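You operate a simulated robot arm through the tools that you are given. There is no shell and no other tool.

The job below is to be done with a simulated robot arm. You get a single attempt, and the scene is never put back.

TASK
Drain the water tray through the teal hose into the waste tub.
Fine: Switch the 230 volt machine off and wind the tray down first. Push the hose on the brass spout before you open the drain wheel; shut it after. Where these are worked on the way, their far stop is far enough and under half their travel is too little: drain wheel.

The check looks at the end state, three seconds after you hand in, the way a careful person would. Anything else that was tipped, shoved, dropped, spilled or broken makes it a failure.

THE ROBOT
A 6-joint arm with a two-finger gripper, fixed in place. Base frame: the origin is at the foot of the arm, x ahead of it, y to its left, z up. Lengths are in cm, angles in degrees, forces in N, time in s.
Its first joint turns from -166.0 to 166.0 degrees. Payload 3.43 kg.
Tool frame: the origin (TCP) lies between the finger pads and is the grasp point; the fingertips stand 2 cm ahead of it; z points along the fingers, y is the line along which they close. Largest opening 19 cm; the body of the gripper starts 24.8 cm behind the TCP.
Orientation is that of the tool frame in the base frame, as a unit quaternion [x, y, z, w]. With the fingers straight down and closing along the base's y, the tool's x points along the base's -x, its y along +y and its z along -z.

THE INTERFACE
- The arm moves only by the tool move_arm. Its argument "steps" is a list of rows, each a list of 7 numbers: the turn, a rotation vector about the tool's x, y, z in degrees, then the shift along the tool's x, y, z in cm, then the finger opening in cm, from 0 to 19. In form: [[rx, ry, rz, tx, ty, tz, hand], ...]. A call has 1 to 20 rows; each row shifts and turns the commanded pose from where the row before left it, along the tool's axes as they then stand. Each row takes 0.2 s and may step no farther than 5 cm and 8.6 degrees from the row before; otherwise, or with a gripper value out of range, the whole call is refused. A pose out of reach is approached as far as the arm can. The call stops where the force on the tool passes 80 N (or 10 N more than at its start, if that is more) or the arm is blocked; 0.2 s more then pass. Each finger travels about 15.3 cm/s and halts on what it meets, pressing with about 28 N; the grip force reading is that of the motor and also rises with nothing between the fingers. The clock runs only during rows and for 0.2 s after the last one: add rows that do not move to give the fingers time. The reply holds the time, the measured pose of the TCP, the force on the tool along the base axes, the opening and the grip force, in the units named above and with some noise, with the torque about the TCP (base axes, N m) and any sound that the robot's microphone picked up, and new pictures: "pictures" is both (left out), scene, wrist or none.
- Cameras (640 x 400 px; columns grow to the right, rows downward): "scene" is fixed at [22.45, 65.39, 169.35]; the picture's right is [-0.66, -0.75, 0.00], its down [-0.37, 0.32, -0.87] and it looks along [0.66, -0.57, -0.49] (base axes); focal length 362 px, centre (320, 200). "wrist" rides on the gripper at [7, -0.8, -28.8] in the tool frame; the picture's right is [0.12, 0.99, 0.00], its down [-0.96, 0.11, -0.25] and it looks along [-0.25, 0.03, 0.97] (tool axes); focal length 261 px, centre (320, 200). There is no depth. A picture from a camera that has moved, and an enlarged one, comes with that camera's place and axes in the base frame and with its lens. The place of the scene camera against the robot may be out by one fixed shift of up to 1.2 cm in any direction.
- slide_trunk(by): slides the trunk up (or, below 0, down) by that many cm; the arm rides with it, the base frame stays. It gives what a move gives, with no picture.
- inspect(camera, box): a new picture of the part [left, top, right, bottom] of that camera's present view, enlarged. It takes no simulated time.
- close_job(): hands the job in; it is judged then, once.

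Places have to be worked out from the pictures, the camera data and where the tool is seen. Open the gripper and draw the arm clear of the work before you hand the job in, unless the task says otherwise.

The tools are called after ">>>" as name(argument=value, ...) on one line, values as JSON. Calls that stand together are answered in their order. move_arm: Moves the arm, as the interface text tells. Its arguments: {"type":"object","properties":{"steps":{"type":"array"},"pictures":{"type":"string","enum":["both","scene","wrist","none"]}},"required":["steps"]} The other tools are called the same way: slide_trunk (by) slides the trunk up or down; inspect (camera, box) takes an enlarged picture of a part of a camera's view; close_job () hands the job in.

At the start:

```text
time_s: 0.0
position: [58.13, 22.64, 146.78]
orientation: [0.0, 1.0, 0.0, 0.0]
contact_force: [0.2, 0.2, 0.6]
torque: [0.02, 0.01, -0.01]
opening: 18.98
grip_force: 0.0
trunk travel left (down, up): [-35.0, 9.0]
```

scene: 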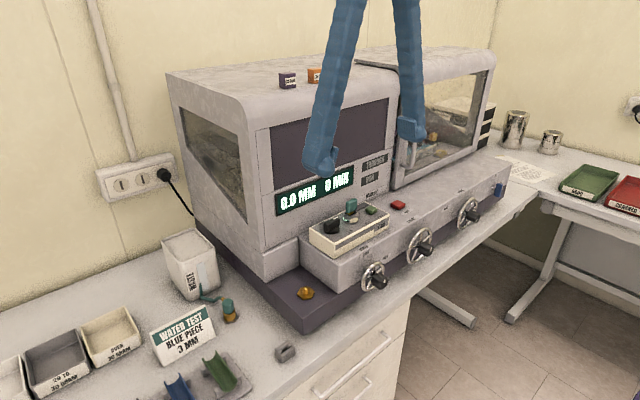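
wrist: 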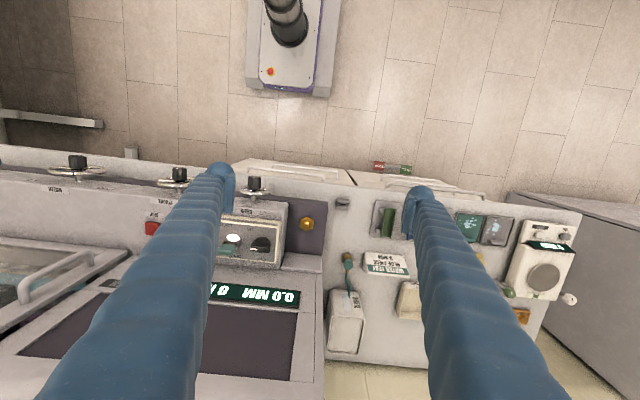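

I begin by studying the scene with enlarged views: the machine's control box, handwheels, hose and tub, before any motion.

>>> inspect(camera="scene", box=[280, 180, 420, 300])

>>> inspect(camera="scene", box=[350, 170, 520, 300])

>>> inspect(camera="scene", box=[130, 220, 330, 400])

>>> inspect(camera="scene", box=[380, 40, 520, 210])

>>> inspect(camera="wrist", box=[120, 150, 340, 310])

>>> inspect(camera="wrist", box=[300, 150, 600, 370])

```text
3.33 times, centred on (350, 240) of scene
camera zoom: at [22.45, 65.39, 169.35], right [-0.66, -0.75, 0.0], down [-0.37, 0.32, -0.87], along [0.66, -0.57, -0.49], focal length 1206 px, centre (220, 67)
```

zoom: 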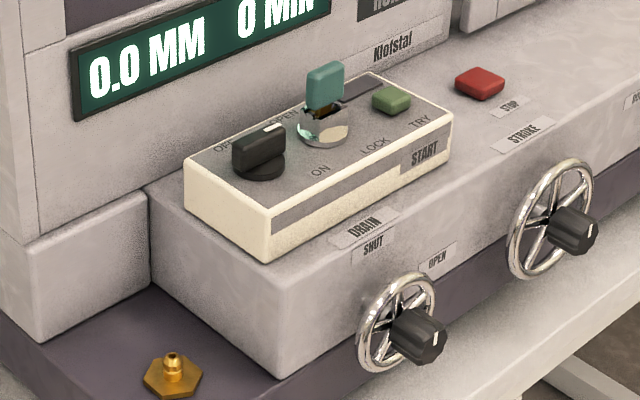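

```text
3.08 times, centred on (435, 235) of scene
camera zoom: at [22.45, 65.39, 169.35], right [-0.66, -0.75, 0.0], down [-0.37, 0.32, -0.87], along [0.66, -0.57, -0.49], focal length 1113 px, centre (-34, 92)
```

zoom: 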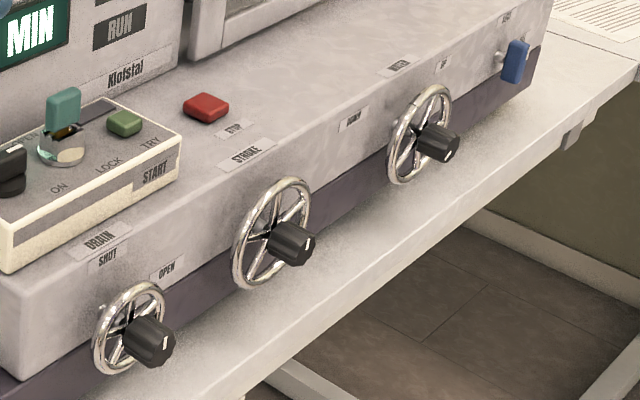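

```text
2.22 times, centred on (230, 310) of scene
camera zoom: at [22.45, 65.39, 169.35], right [-0.66, -0.75, 0.0], down [-0.37, 0.32, -0.87], along [0.66, -0.57, -0.49], focal length 804 px, centre (520, -44)
```

zoom: 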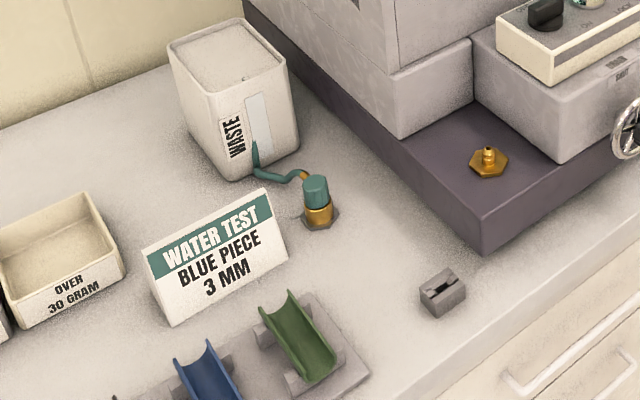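

```text
2.35 times, centred on (450, 125) of scene
camera zoom: at [22.45, 65.39, 169.35], right [-0.66, -0.75, 0.0], down [-0.37, 0.32, -0.87], along [0.66, -0.57, -0.49], focal length 851 px, centre (14, 376)
```

zoom: 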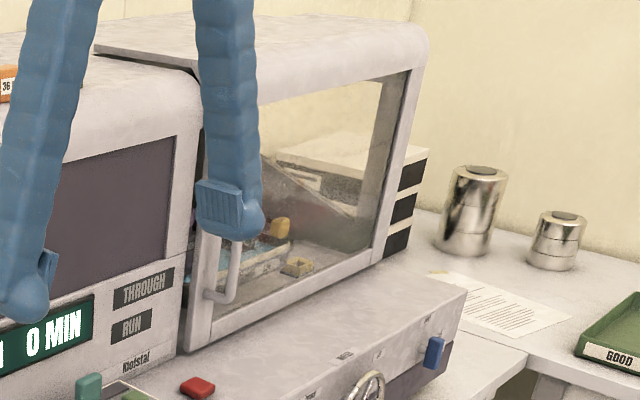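

```text
2.50 times, centred on (230, 230) of wrist
camera zoom: at [51.01, 21.93, 175.43], right [-0.12, 0.99, 0.0], down [0.96, 0.11, 0.25], along [0.25, 0.03, -0.97], focal length 652 px, centre (545, 125)
```

zoom: 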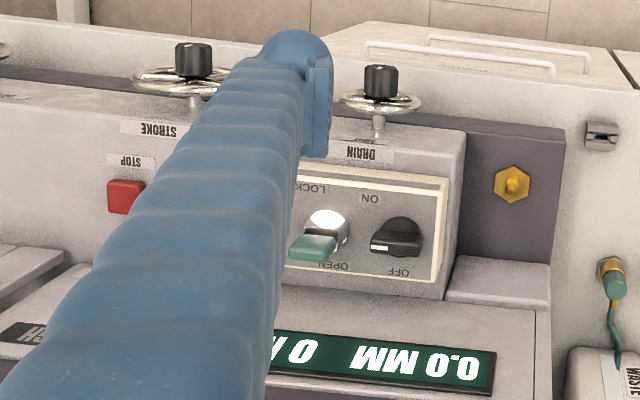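

```text
1.82 times, centred on (450, 260) of wrist
camera zoom: at [51.01, 21.93, 175.43], right [-0.12, 0.99, 0.0], down [0.96, 0.11, 0.25], along [0.25, 0.03, -0.97], focal length 474 px, centre (84, 91)
```

zoom: 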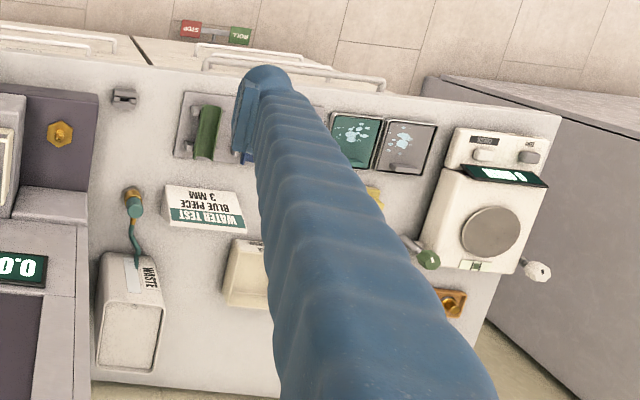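

The pictures put the three handwheels near x≈66 and z≈105 (drain y≈6, stroke y≈-15, third y≈-39), with the brass spout near (76, 22, 105). I'll tilt the tool back and retreat a bit so the wrist camera sees the machine's front and labels.

>>> move_arm(steps=[[0, -7.5, 0, 0, 0, 0, 19], [0, -7.5, 0, 0, 0, 0, 19], [0, -7.5, 0, 0, 0, 0, 19], [0, -7.5, 0, 0, 0, 0, 19], [0, -7.5, 0, 0, 0, 0, 19], [0, -7.5, 0, 0, 0, 0, 19], [0, 0, 0, 2.26, -3.4, -2.26, 19], [0, 0, 0, 2.26, -3.4, -2.26, 19], [0, 0, 0, 2.26, -3.4, -2.26, 19], [0, 0, 0, 2.26, -3.4, -2.26, 19], [0, 0, 0, 2.26, -3.4, -2.26, 19]], pictures="both")

```text
time_s: 2.4
position: [41.77, 6.04, 146.65]
orientation: [0.001, 0.923, 0.0, 0.385]
contact_force: [-1.0, -0.1, 0.3]
torque: [0.01, -0.13, 0.02]
opening: 18.99
grip_force: 0.2
trunk travel left (down, up): [-35.0, 9.0]
camera wrist: at [16.25, 5.34, 161.89], right [-0.08, 0.99, -0.08], down [0.5, 0.11, 0.86], along [0.86, 0.03, -0.51], focal length 261 px, centre (320, 200)
```

scene: 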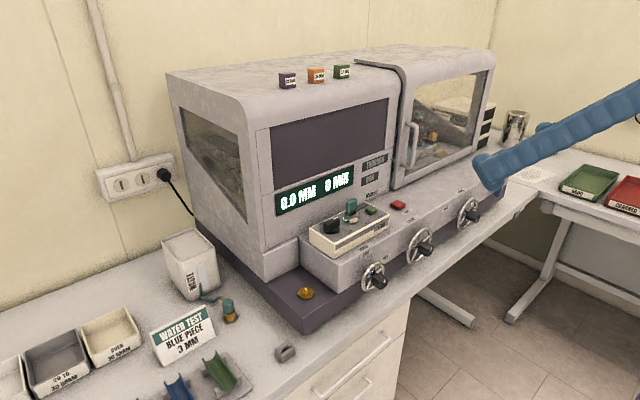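
wrist: 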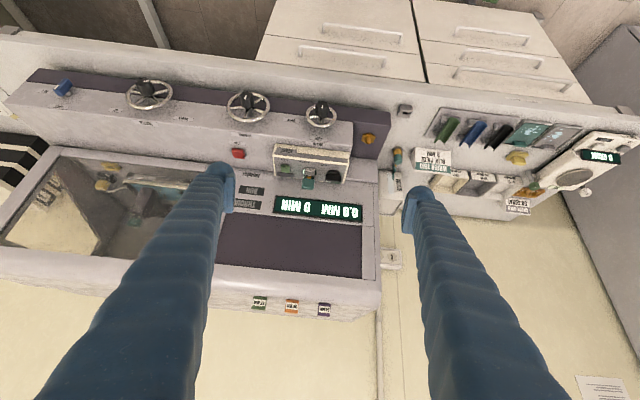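

The front view works. I enlarge the wheels, labels, control box and the inside of the hood.

>>> inspect(camera="wrist", box=[40, 60, 200, 160])

>>> inspect(camera="wrist", box=[200, 70, 360, 170])

>>> inspect(camera="wrist", box=[260, 130, 370, 200])

>>> inspect(camera="wrist", box=[0, 130, 240, 280])

>>> inspect(camera="scene", box=[300, 180, 400, 250])

>>> inspect(camera="wrist", box=[370, 90, 640, 260])

>>> inspect(camera="scene", box=[380, 60, 510, 190])

```text
4.00 times, centred on (120, 110) of wrist
camera zoom: at [16.25, 5.34, 161.89], right [-0.08, 0.99, -0.08], down [0.5, 0.11, 0.86], along [0.86, 0.03, -0.51], focal length 1043 px, centre (1120, 560)
```

zoom: 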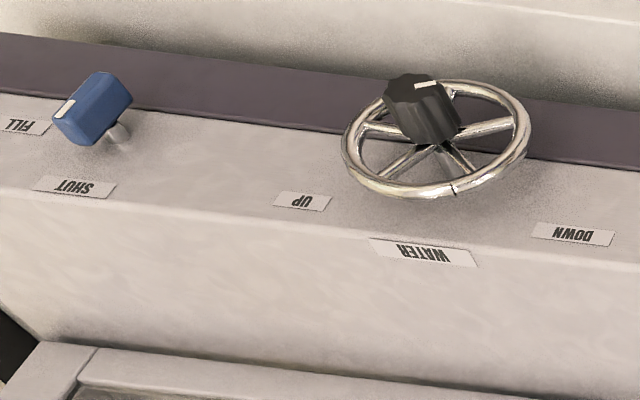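

```text
4.00 times, centred on (280, 120) of wrist
camera zoom: at [16.25, 5.34, 161.89], right [-0.08, 0.99, -0.08], down [0.5, 0.11, 0.86], along [0.86, 0.03, -0.51], focal length 1043 px, centre (480, 520)
```

zoom: 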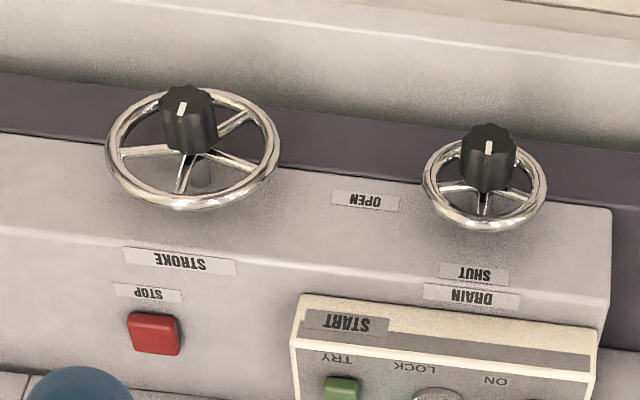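

```text
5.71 times, centred on (315, 165) of wrist
camera zoom: at [16.25, 5.34, 161.89], right [-0.08, 0.99, -0.08], down [0.5, 0.11, 0.86], along [0.86, 0.03, -0.51], focal length 1489 px, centre (349, 400)
```

zoom: 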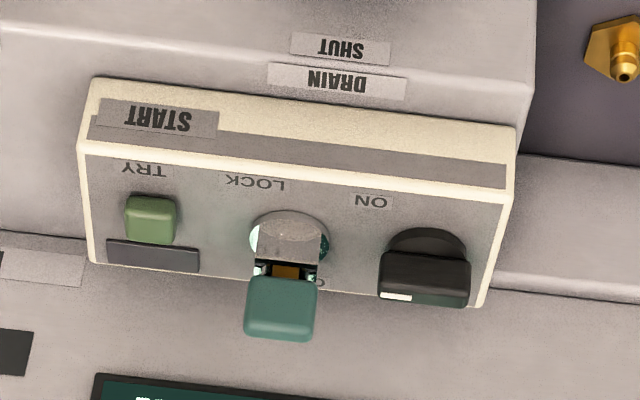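

```text
2.67 times, centred on (120, 205) of wrist
camera zoom: at [16.25, 5.34, 161.89], right [-0.08, 0.99, -0.08], down [0.5, 0.11, 0.86], along [0.86, 0.03, -0.51], focal length 695 px, centre (853, 187)
```

zoom: 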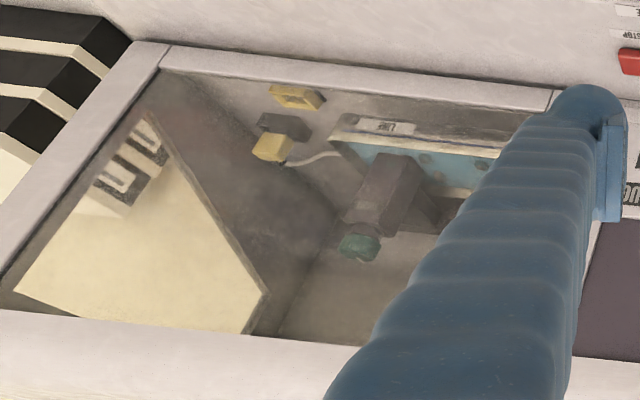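

```text
5.71 times, centred on (350, 215) of scene
camera zoom: at [22.45, 65.39, 169.35], right [-0.66, -0.75, 0.0], down [-0.37, 0.32, -0.87], along [0.66, -0.57, -0.49], focal length 2067 px, centre (149, 114)
```

zoom: 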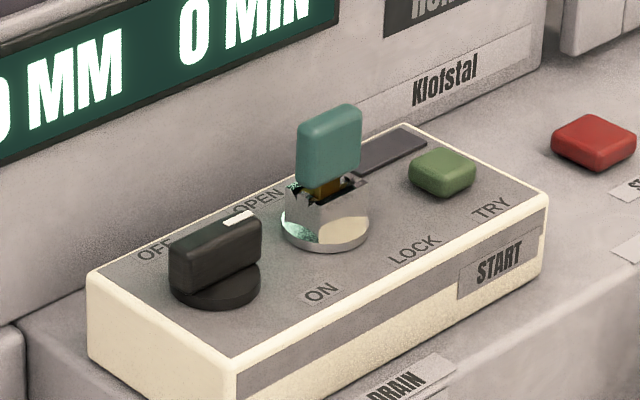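

```text
2.35 times, centred on (505, 175) of wrist
camera zoom: at [16.25, 5.34, 161.89], right [-0.08, 0.99, -0.08], down [0.5, 0.11, 0.86], along [0.86, 0.03, -0.51], focal length 613 px, centre (-115, 259)
```

zoom: 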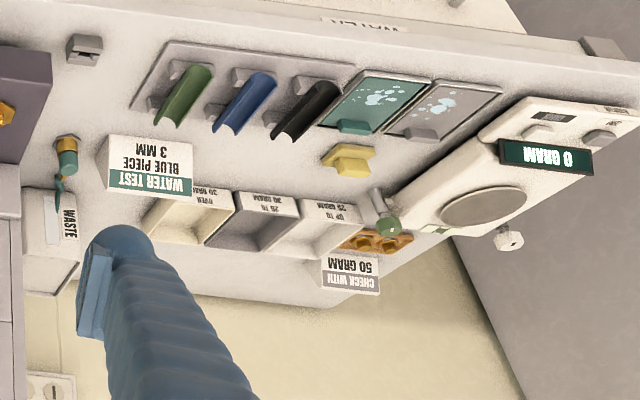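

```text
3.08 times, centred on (445, 125) of scene
camera zoom: at [22.45, 65.39, 169.35], right [-0.66, -0.75, 0.0], down [-0.37, 0.32, -0.87], along [0.66, -0.57, -0.49], focal length 1113 px, centre (-65, 431)
```

zoom: 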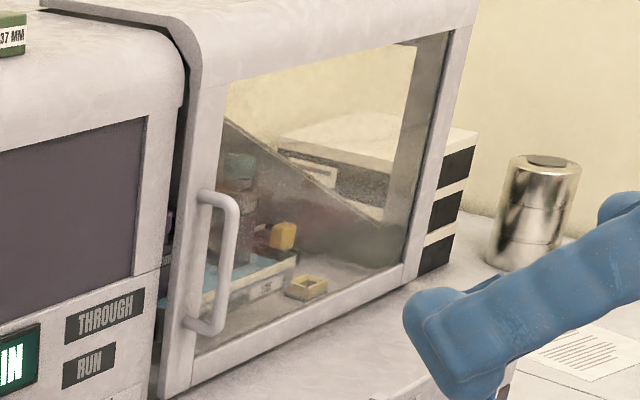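

I can read: WATER wheel (UP on the operator's right, DOWN on his left), DRAIN wheel (SHUT above, OPEN to the right), blue FILL/SHUT lever, and the OFF/ON knob. I'll tilt further for a more frontal look at the pointers.

>>> move_arm(steps=[[0, -7.5, 0, 0, 0, 0, 19], [0, -7.5, 0, 0, 0, 0, 19], [0, -7.5, 0, 0, 0, 0, 19], [0, -7.5, 0, 0, 0, 0, 19], [0, 0, 0, 2.81, -3, 1.64, 19], [0, 0, 0, 2.81, -3, 1.64, 19], [0, 0, 0, 2.81, -3, 1.64, 19], [0, 0, 0, 2.81, -3, 1.64, 19], [0, 0, 0, 2.81, -3, 1.64, 19], [0, 0, 0, 2.81, -3, 1.64, 19], [0, 0, 0, 2.81, -3, 1.64, 19]], pictures="both")

```text
time_s: 4.8
position: [47.7, 2.16, 165.6]
orientation: [-0.012, 0.795, 0.009, 0.607]
contact_force: [-0.2, -4.8, -0.6]
torque: [0.34, 0.08, 1.13]
opening: 18.99
grip_force: 0.0
out of reach, approached as far as the arm can: row 1, 2, 3, 4, 5, 6, 7, 8, 9, 10, 11
trunk travel left (down, up): [-35.0, 9.0]
camera wrist: at [18.15, 0.68, 166.28], right [-0.06, 0.99, -0.12], down [0.01, 0.12, 0.99], along [1.0, 0.06, -0.02], focal length 261 px, centre (320, 200)
```

scene: 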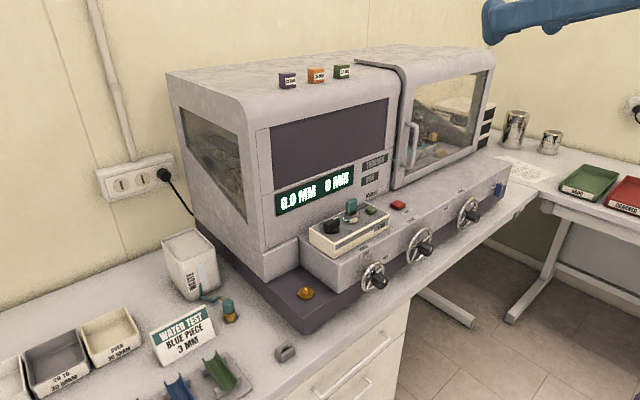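
wrist: 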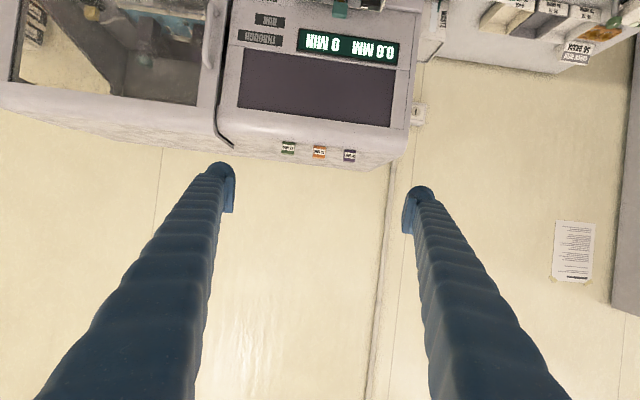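

Those rows were out of reach, so the arm stopped short. I send a null row to learn whether the commanded pose stays at the unreachable place or was reset.

>>> move_arm(steps=[[0, 0, 0, 0, 0, 0, 19]], pictures="none")

```text
time_s: 5.2
position: [48.03, 0.92, 165.5]
orientation: [0.001, 0.795, -0.001, 0.607]
contact_force: [0.2, 0.6, 0.2]
torque: [0.0, 0.01, -0.07]
opening: 18.98
grip_force: 0.1
trunk travel left (down, up): [-35.0, 9.0]
```

The commanded pose was simply clamped to the nearest reachable one. I zoom the fixed camera hard onto the hubs, the blue lever and the fittings to read pointer directions.

>>> inspect(camera="scene", box=[355, 255, 399, 299])

>>> inspect(camera="scene", box=[440, 170, 510, 235])

>>> inspect(camera="scene", box=[185, 270, 250, 330])

>>> inspect(camera="scene", box=[275, 265, 335, 325])

>>> inspect(camera="scene", box=[90, 130, 250, 310])

```text
9.09 times, centred on (377, 277) of scene
camera zoom: at [22.45, 65.39, 169.35], right [-0.66, -0.75, 0.0], down [-0.37, 0.32, -0.87], along [0.66, -0.57, -0.49], focal length 3288 px, centre (-198, -500)
```

zoom: 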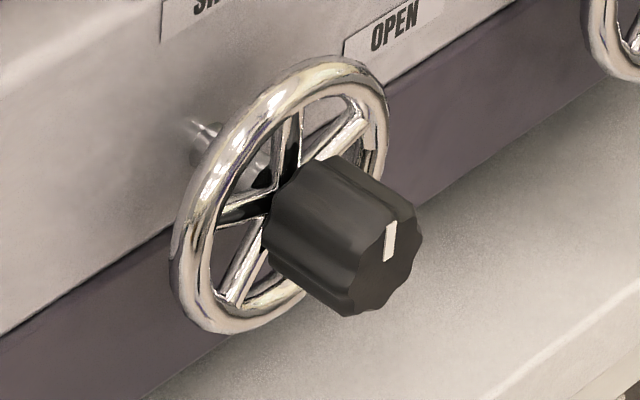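

```text
6.15 times, centred on (475, 202) of scene
camera zoom: at [22.45, 65.39, 169.35], right [-0.66, -0.75, 0.0], down [-0.37, 0.32, -0.87], along [0.66, -0.57, -0.49], focal length 2226 px, centre (-634, 185)
```

zoom: 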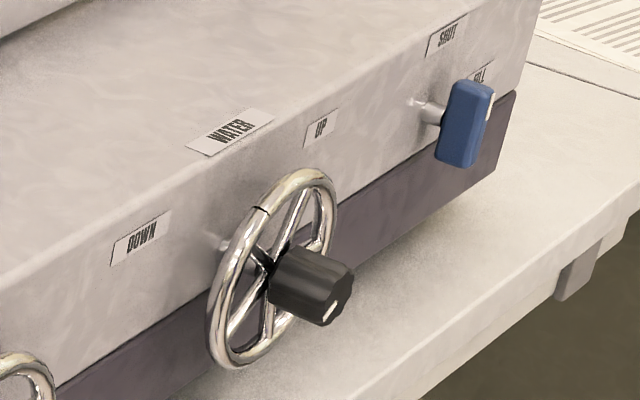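

```text
6.67 times, centred on (218, 300) of scene
camera zoom: at [22.45, 65.39, 169.35], right [-0.66, -0.75, 0.0], down [-0.37, 0.32, -0.87], along [0.66, -0.57, -0.49], focal length 2411 px, centre (1003, -467)
```

zoom: 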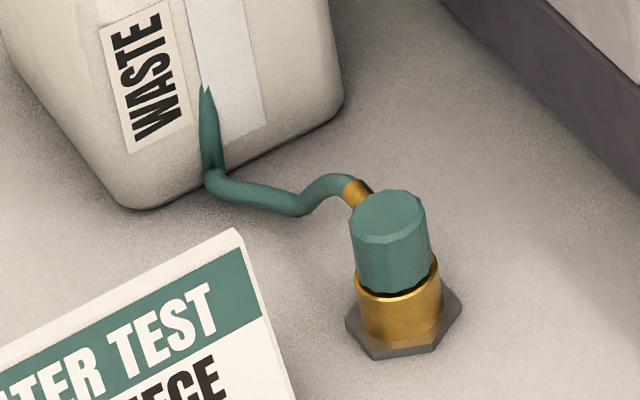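

```text
6.67 times, centred on (305, 295) of scene
camera zoom: at [22.45, 65.39, 169.35], right [-0.66, -0.75, 0.0], down [-0.37, 0.32, -0.87], along [0.66, -0.57, -0.49], focal length 2411 px, centre (420, -433)
```

zoom: 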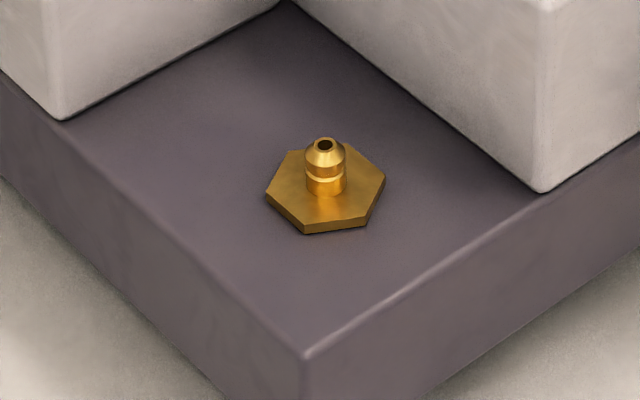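

```text
2.22 times, centred on (170, 220) of scene
camera zoom: at [22.45, 65.39, 169.35], right [-0.66, -0.75, 0.0], down [-0.37, 0.32, -0.87], along [0.66, -0.57, -0.49], focal length 804 px, centre (653, 156)
```

zoom: 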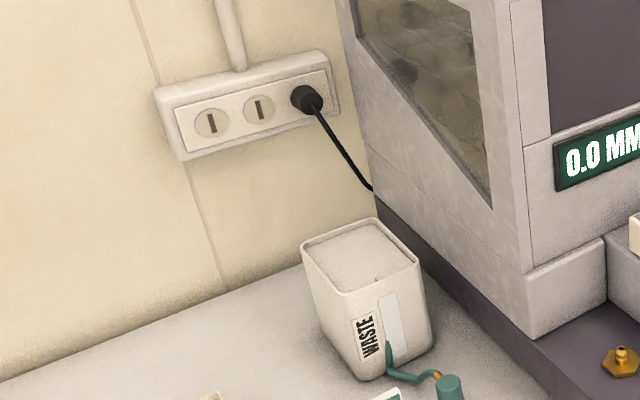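

DRAIN's pointer is up at SHUT; WATER's pointer sits on the operator's left. I return to tool-down, then look straight down from above the control box.

>>> move_arm(steps=[[0, 7.5, 0, 0, 0, 0, 19], [0, 7.5, 0, 0, 0, 0, 19], [0, 7.5, 0, 0, 0, 0, 19], [0, 7.5, 0, 0, 0, 0, 19], [0, 7.5, 0, 0, 0, 0, 19], [0, 7.5, 0, 0, 0, 0, 19], [0, 7.5, 0, 0, 0, 0, 19], [0, 7.5, 0, 0, 0, 0, 19], [0, 7.5, 0, 0, 0, 0, 19], [0, 7.5, 0, 0, 0, 0, 19], [0, 0, 0, -4.5, 1, 0, 19], [0, 0, 0, -4.5, 1, 0, 19], [0, 0, 0, -4.5, 1, 0, 19], [0, 0, 0, -4.5, 1, 0, 19]], pictures="both")

```text
time_s: 8.2
position: [66.21, 4.58, 165.84]
orientation: [-0.001, 1.0, 0.001, -0.002]
contact_force: [1.7, 0.7, 0.3]
torque: [-0.07, 0.28, 0.02]
opening: 19.0
grip_force: 0.1
out of reach, approached as far as the arm can: row 1
trunk travel left (down, up): [-35.0, 9.0]
camera wrist: at [59.19, 3.98, 194.47], right [-0.12, 0.99, 0.0], down [0.96, 0.11, 0.24], along [0.24, 0.03, -0.97], focal length 261 px, centre (320, 200)
```

scene: 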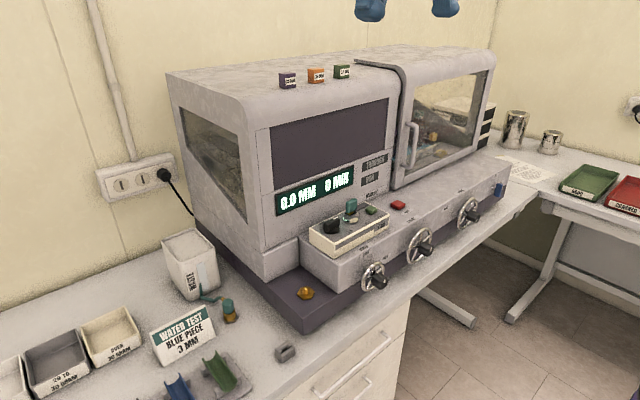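
wrist: 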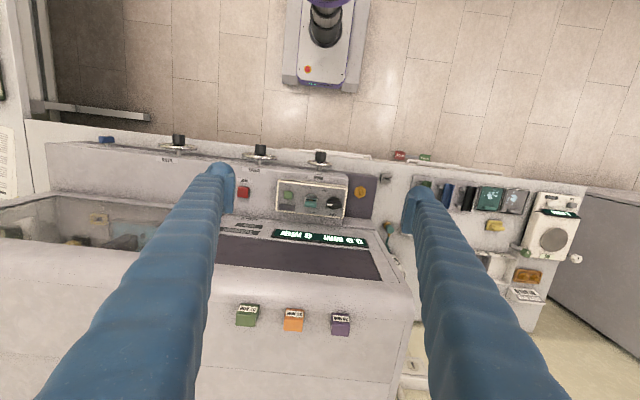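

Now a clean tool-down view from above. I zoom on the control box, wheels, spout and hose connector for triangulation.

>>> inspect(camera="wrist", box=[260, 165, 380, 240])

>>> inspect(camera="wrist", box=[90, 120, 220, 210])

>>> inspect(camera="wrist", box=[330, 150, 460, 300])

>>> inspect(camera="wrist", box=[230, 135, 350, 205])

```text
5.33 times, centred on (320, 202) of wrist
camera zoom: at [59.19, 3.98, 194.47], right [-0.12, 0.99, 0.0], down [0.96, 0.11, 0.24], along [0.24, 0.03, -0.97], focal length 1390 px, centre (320, 187)
```

zoom: 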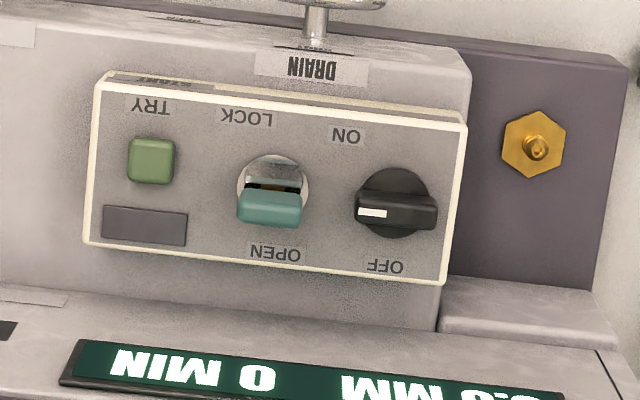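

```text
4.44 times, centred on (155, 165) of wrist
camera zoom: at [59.19, 3.98, 194.47], right [-0.12, 0.99, 0.0], down [0.96, 0.11, 0.24], along [0.24, 0.03, -0.97], focal length 1158 px, centre (1053, 356)
```

zoom: 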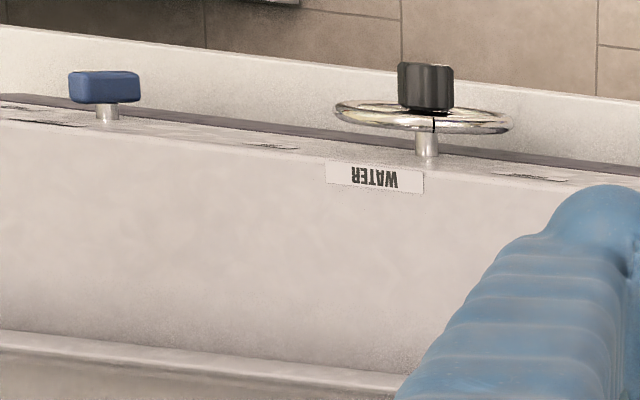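

```text
2.67 times, centred on (395, 225) of wrist
camera zoom: at [59.19, 3.98, 194.47], right [-0.12, 0.99, 0.0], down [0.96, 0.11, 0.24], along [0.24, 0.03, -0.97], focal length 695 px, centre (120, 133)
```

zoom: 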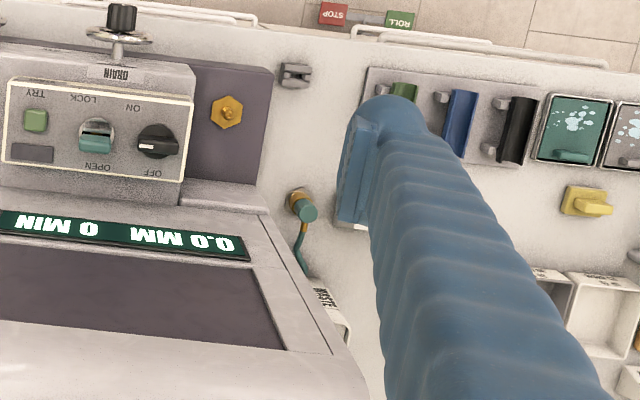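

```text
5.33 times, centred on (290, 170) of wrist
camera zoom: at [59.19, 3.98, 194.47], right [-0.12, 0.99, 0.0], down [0.96, 0.11, 0.24], along [0.24, 0.03, -0.97], focal length 1390 px, centre (480, 360)
```

zoom: 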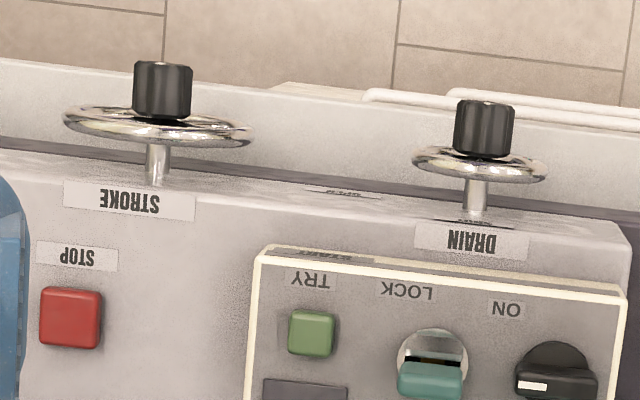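

The knob's white line points right (-y, operator's 3 o'clock) while OFF is directly behind it. I go lower above the control box and spout for a more precise look.

>>> move_arm(steps=[[0, 0, 0, -1.5, 1.2, 4.5, 19], [0, 0, 0, -1.5, 1.2, 4.5, 19], [0, 0, 0, -1.5, 1.2, 4.5, 19], [0, 0, 0, -1.5, 1.2, 4.5, 19], [0, 0, 0, -1.5, 1.2, 4.5, 19], [0, 0, 0, 0, 0, 4.0, 19], [0, 0, 0, 0, 0, 4.0, 19], [0, 0, 0, 0, 0, 0, 19]], pictures="wrist")

>>> inspect(camera="wrist", box=[200, 90, 420, 230])

>>> inspect(camera="wrist", box=[380, 150, 560, 300])

```text
time_s: 10.0
position: [72.98, 10.49, 135.09]
orientation: [0.0, 1.0, 0.0, -0.001]
contact_force: [-0.3, -0.1, 0.8]
torque: [-0.03, -0.08, 0.0]
opening: 18.99
grip_force: 0.0
trunk travel left (down, up): [-35.0, 9.0]
camera wrist: at [65.84, 9.82, 163.68], right [-0.12, 0.99, 0.0], down [0.96, 0.11, 0.25], along [0.25, 0.03, -0.97], focal length 261 px, centre (320, 200)
```

wrist: 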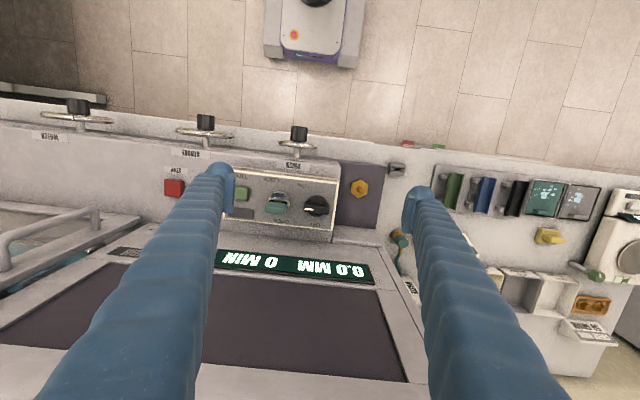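

```text
2.86 times, centred on (310, 160) of wrist
camera zoom: at [65.84, 9.82, 163.68], right [-0.12, 0.99, 0.0], down [0.96, 0.11, 0.25], along [0.25, 0.03, -0.97], focal length 745 px, centre (349, 314)
```

zoom: 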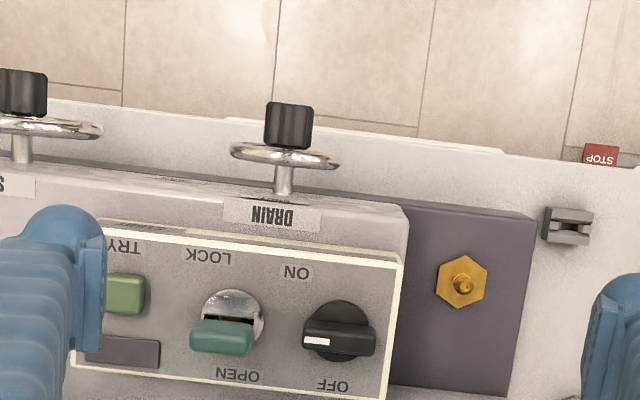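

```text
2.67 times, centred on (470, 225) of wrist
camera zoom: at [65.84, 9.82, 163.68], right [-0.12, 0.99, 0.0], down [0.96, 0.11, 0.25], along [0.25, 0.03, -0.97], focal length 695 px, centre (-80, 133)
```

zoom: 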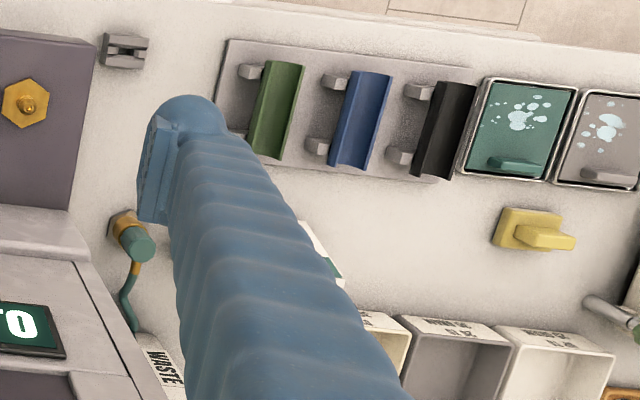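

Triangulating puts the knob's centre near (78.7, 10.7, 116.5) and the spout tip near (78, 21, 101). I'll use the right finger alone (hand open) to push the knob bar round; first I hover in front of it for a visual check.

>>> move_arm(steps=[[0, 0, 0, -0.6, 2.6, 2.0, 19], [0, 0, 0, -0.7, 2.6, 2.0, 19], [0, 0, 0, -0.7, 2.6, 2.0, 19], [0, 0, 0, 0, 0, 1.0, 19], [0, 0, 0, 0, 0, 0, 19]], pictures="both")

>>> inspect(camera="wrist", box=[180, 130, 330, 240])

>>> inspect(camera="scene", box=[270, 150, 410, 260])

```text
time_s: 11.2
position: [75.45, 18.28, 127.99]
orientation: [0.001, 1.0, 0.0, -0.001]
contact_force: [-0.4, -1.0, -0.1]
torque: [0.08, 0.01, -0.02]
opening: 19.01
grip_force: 0.0
trunk travel left (down, up): [-35.0, 9.0]
camera wrist: at [68.29, 17.63, 156.6], right [-0.12, 0.99, 0.0], down [0.96, 0.11, 0.25], along [0.24, 0.03, -0.97], focal length 261 px, centre (320, 200)
```

scene: 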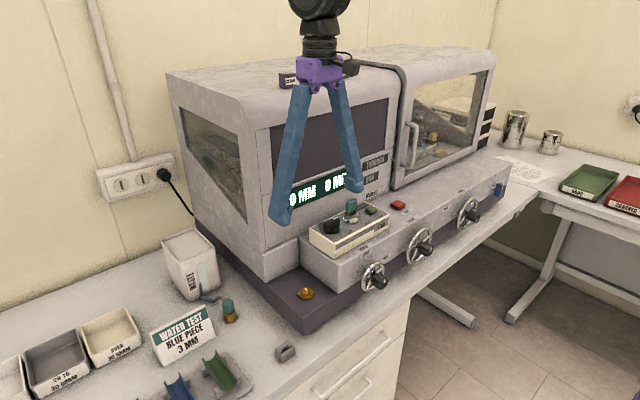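
wrist: 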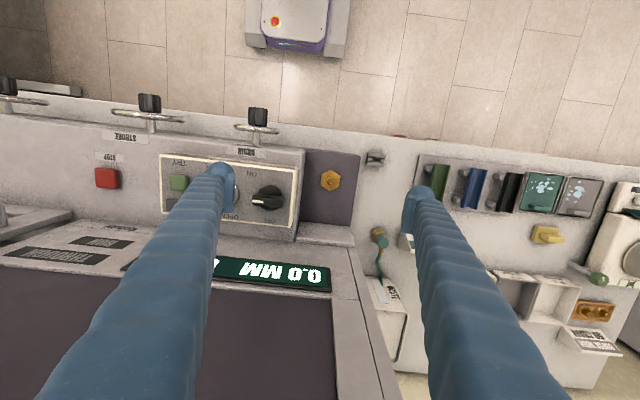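

```text
3.64 times, centred on (255, 185) of wrist
camera zoom: at [68.29, 17.63, 156.6], right [-0.12, 0.99, 0.0], down [0.96, 0.11, 0.25], along [0.24, 0.03, -0.97], focal length 948 px, centre (556, 254)
```

zoom: 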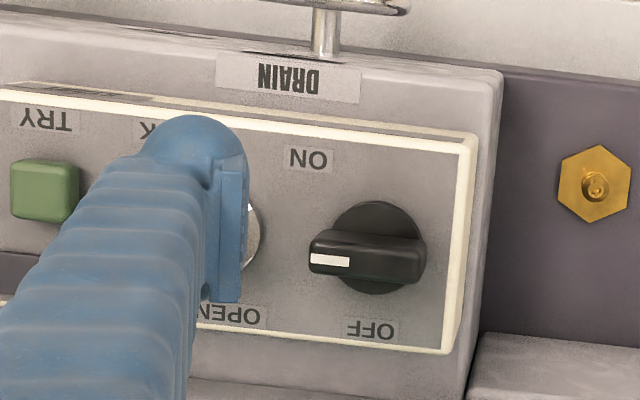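

```text
3.64 times, centred on (340, 205) of scene
camera zoom: at [22.45, 65.39, 169.35], right [-0.66, -0.75, 0.0], down [-0.37, 0.32, -0.87], along [0.66, -0.57, -0.49], focal length 1315 px, centre (247, 182)
```

zoom: 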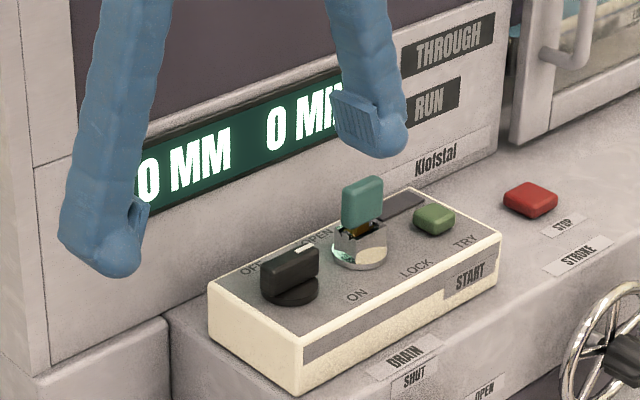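

The finger and knob geometry is clear now: knob axis ≈ (79.4, 10.8), disc z≈115. Pushing would pass close to the key, so I'll grip the bar instead: yaw the tool 90° (closing along x), narrow the hand to 4 cm and hover over the knob.

>>> move_arm(steps=[[0, 0, 7.5, 0, 0, 0, 19], [0, 0, 7.5, 0, 0, 0, 16], [0, 0, 7.5, 0, 0, 0, 13], [0, 0, 7.5, 0, 0, 0, 10], [0, 0, 7.5, 0, 0, 0, 8], [0, 0, 7.5, 0, 0, 0, 6], [0, 0, 7.5, 0, 0, 0, 4], [0, 0, 7.5, 0, 0, 0, 4], [0, 0, 7.5, 0, 0, 0, 4], [0, 0, 7.5, 0, 0, 0, 4], [0, 0, 7.5, 0, 0, 0, 4], [0, 0, 7.5, 0, 0, 0, 4], [0, 0, 0, -3.74, 1.97, 0, 4], [0, 0, 0, -3.74, 1.97, 0, 4], [0, 0, 0, 0, 0, 0, 4]], pictures="both")

>>> inspect(camera="wrist", box=[240, 140, 400, 250])

>>> inspect(camera="scene", box=[270, 150, 410, 260])

```text
time_s: 14.4
position: [79.15, 11.03, 128.34]
orientation: [0.707, 0.707, 0.0, 0.0]
contact_force: [-0.6, 0.9, -0.3]
torque: [-0.03, -0.02, -0.02]
opening: 4.03
grip_force: 0.0
trunk travel left (down, up): [-35.0, 9.0]
camera wrist: at [78.25, 18.19, 156.92], right [0.99, 0.12, 0.0], down [0.12, -0.96, 0.25], along [0.03, -0.25, -0.97], focal length 261 px, centre (320, 200)
```

scene: 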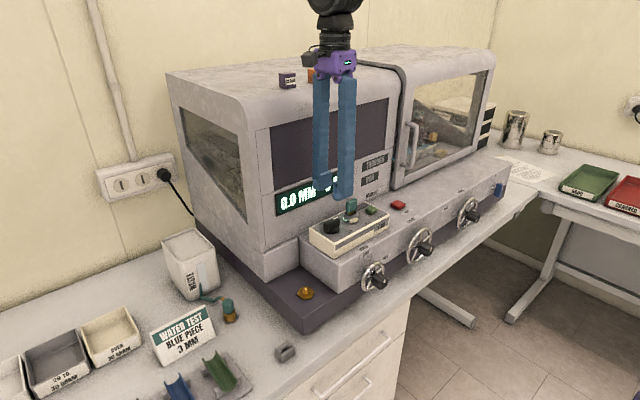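
wrist: 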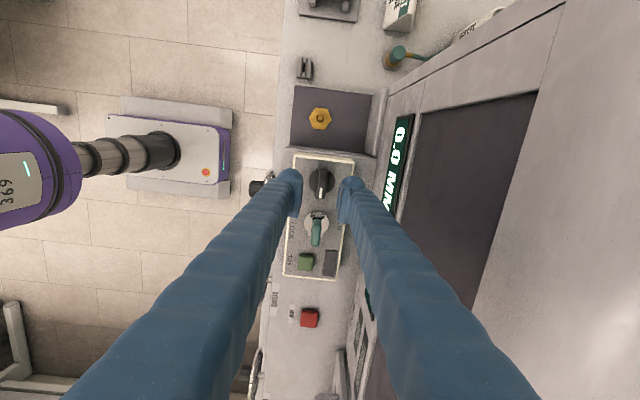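

```text
3.64 times, centred on (320, 195) of wrist
camera zoom: at [78.25, 18.19, 156.92], right [0.99, 0.12, 0.0], down [0.12, -0.96, 0.25], along [0.03, -0.25, -0.97], focal length 948 px, centre (320, 218)
```

zoom: 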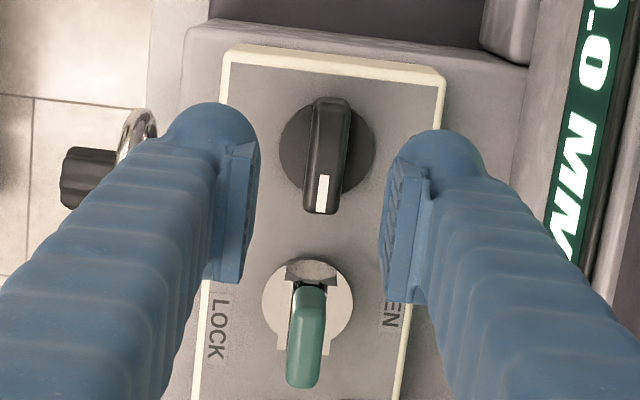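

```text
3.64 times, centred on (340, 205) of scene
camera zoom: at [22.45, 65.39, 169.35], right [-0.66, -0.75, 0.0], down [-0.37, 0.32, -0.87], along [0.66, -0.57, -0.49], focal length 1315 px, centre (247, 182)
```

zoom: 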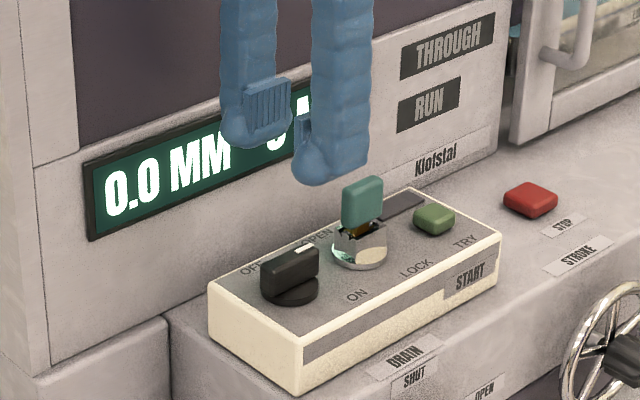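

The bar sits nicely between the pads; knob axis refined to (79.4, 10.65). I descend to just above/around the bar with the hand at 4 cm.

>>> move_arm(steps=[[0, 0, 0, -0.38, 0.25, 3.0, 4], [0, 0, 0, 0, 0, 3.0, 4], [0, 0, 0, 0, 0, 2.8, 4], [0, 0, 0, 0, 0, 0, 4]], pictures="both")

>>> inspect(camera="wrist", box=[240, 140, 400, 250])

>>> inspect(camera="scene", box=[290, 170, 390, 250])

```text
time_s: 15.4
position: [79.44, 10.75, 119.29]
orientation: [0.707, 0.708, 0.0, 0.0]
contact_force: [0.0, 0.2, 0.3]
torque: [-0.05, -0.03, 0.02]
opening: 4.02
grip_force: 0.0
trunk travel left (down, up): [-35.0, 9.0]
camera wrist: at [78.54, 17.95, 147.88], right [0.99, 0.12, 0.0], down [0.11, -0.96, 0.25], along [0.03, -0.25, -0.97], focal length 261 px, centre (320, 200)
```

scene: 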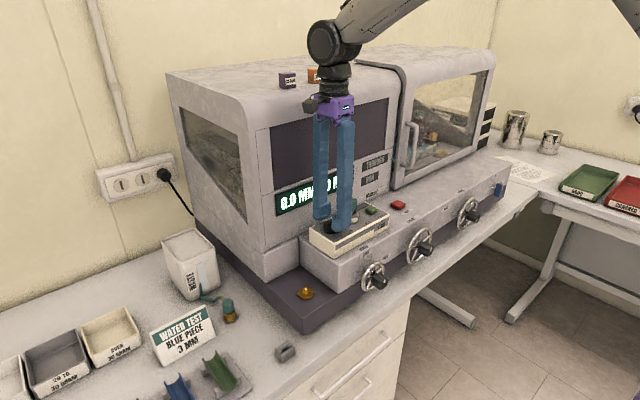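
wrist: 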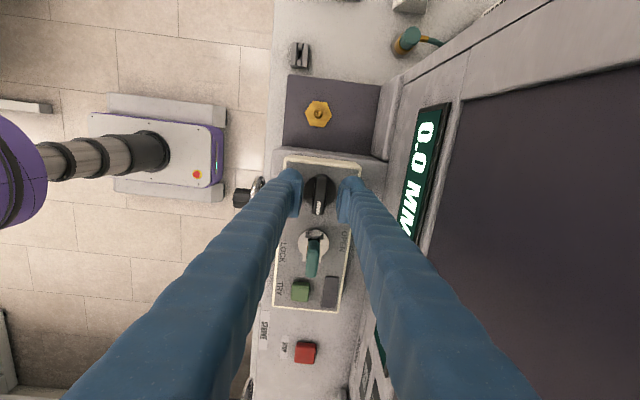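

```text
3.64 times, centred on (320, 195) of wrist
camera zoom: at [78.54, 17.95, 147.88], right [0.99, 0.12, 0.0], down [0.11, -0.96, 0.25], along [0.03, -0.25, -0.97], focal length 948 px, centre (320, 218)
```

zoom: 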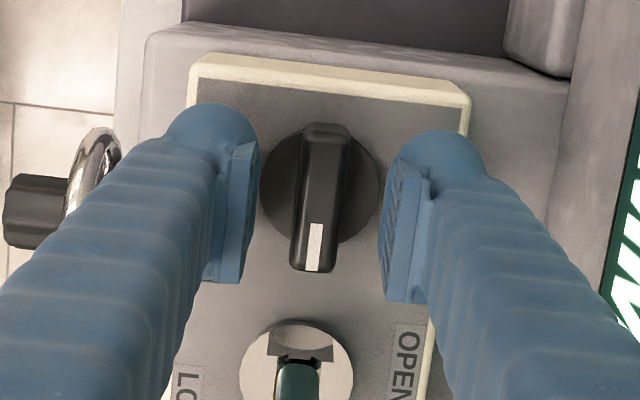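

```text
5.00 times, centred on (340, 210) of scene
camera zoom: at [22.45, 65.39, 169.35], right [-0.66, -0.75, 0.0], down [-0.37, 0.32, -0.87], along [0.66, -0.57, -0.49], focal length 1808 px, centre (220, 150)
```

zoom: 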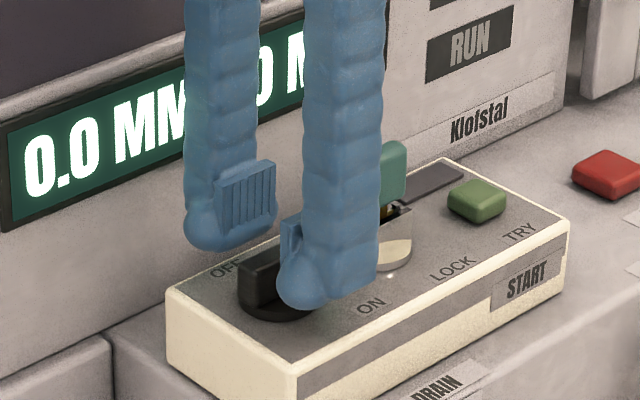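

The bar is centred between the pads, but the fingertips are still roughly 1–2 cm above the box surface. I lower gently by 1.2 cm and re-check.

>>> move_arm(steps=[[0, 0, 0, 0, 0, 0.4, 4], [0, 0, 0, 0, 0, 0.4, 4], [0, 0, 0, 0, 0, 0.4, 4], [0, 0, 0, 0, 0, 0, 4]], pictures="none")

>>> inspect(camera="scene", box=[300, 190, 370, 250])

>>> inspect(camera="wrist", box=[270, 150, 370, 230])

```text
time_s: 16.4
position: [79.6, 10.67, 118.08]
orientation: [0.707, 0.708, -0.001, -0.001]
contact_force: [-0.1, -0.4, -0.7]
torque: [0.01, -0.02, 0.0]
opening: 4.01
grip_force: 0.2
trunk travel left (down, up): [-35.0, 9.0]
```

```text
6.67 times, centred on (335, 220) of scene
camera zoom: at [22.45, 65.39, 169.35], right [-0.66, -0.75, 0.0], down [-0.37, 0.32, -0.87], along [0.66, -0.57, -0.49], focal length 2411 px, centre (220, 67)
```

zoom: 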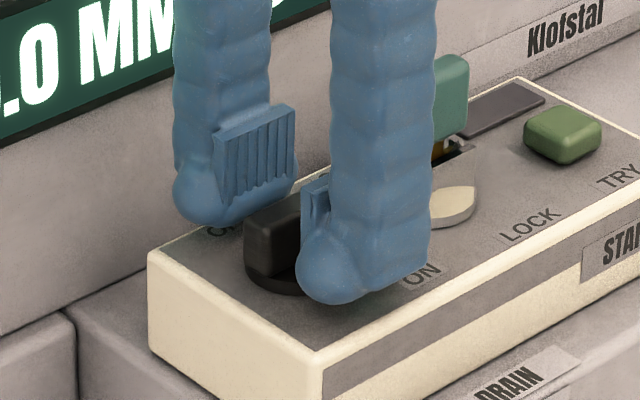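

```text
5.00 times, centred on (320, 190) of wrist
camera zoom: at [78.65, 17.83, 146.68], right [0.99, 0.12, 0.0], down [0.11, -0.96, 0.25], along [0.03, -0.25, -0.97], focal length 1303 px, centre (320, 250)
```

zoom: 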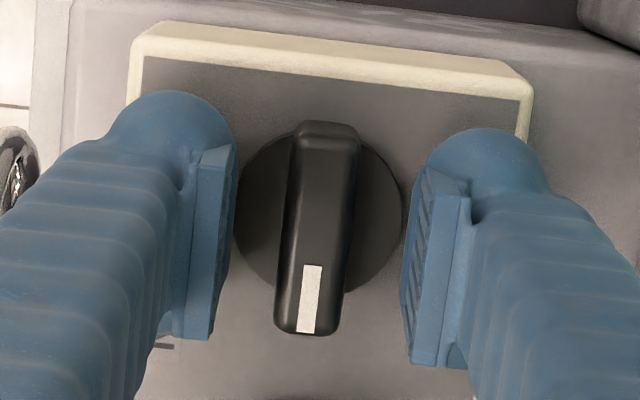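

The pads now overlap the bar with clearance below. I lower another 0.4 cm and close on the bar.

>>> move_arm(steps=[[0, 0, 0, 0, 0, 0.4, 4], [0, 0, 0, 0, 0, 0, 4], [0, 0, 0, 0, 0, 0, 2.5], [0, 0, 0, 0, 0, 0, 1.0], [0, 0, 0, 0, 0, 0, 0.5], [0, 0, 0, 0, 0, 0, 0.5]], pictures="none")

>>> inspect(camera="scene", box=[300, 190, 370, 250])

>>> inspect(camera="wrist", box=[270, 150, 370, 230])

```text
time_s: 17.8
position: [79.52, 10.69, 117.74]
orientation: [0.707, 0.707, 0.0, 0.0]
contact_force: [-6.2, 1.2, 11.8]
torque: [0.01, 0.1, 0.0]
opening: 1.5
grip_force: 45.3
trunk travel left (down, up): [-35.0, 9.0]
```

```text
6.67 times, centred on (335, 220) of scene
camera zoom: at [22.45, 65.39, 169.35], right [-0.66, -0.75, 0.0], down [-0.37, 0.32, -0.87], along [0.66, -0.57, -0.49], focal length 2411 px, centre (220, 67)
```

zoom: 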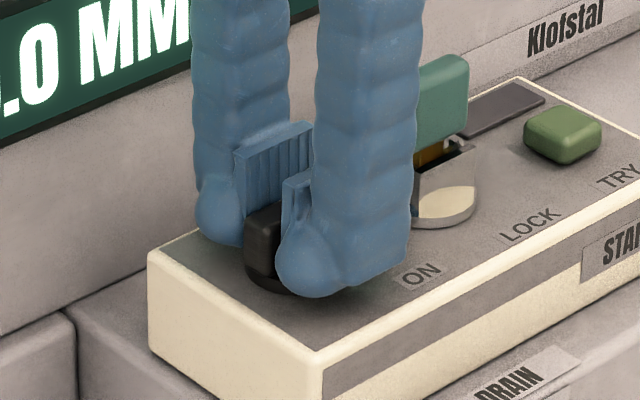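

```text
5.00 times, centred on (320, 190) of wrist
camera zoom: at [78.53, 17.81, 146.41], right [0.99, 0.12, 0.0], down [0.11, -0.96, 0.25], along [0.03, -0.25, -0.97], focal length 1303 px, centre (320, 250)
```

zoom: 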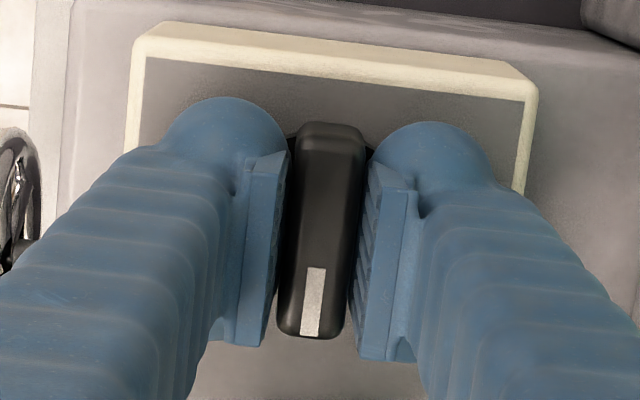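

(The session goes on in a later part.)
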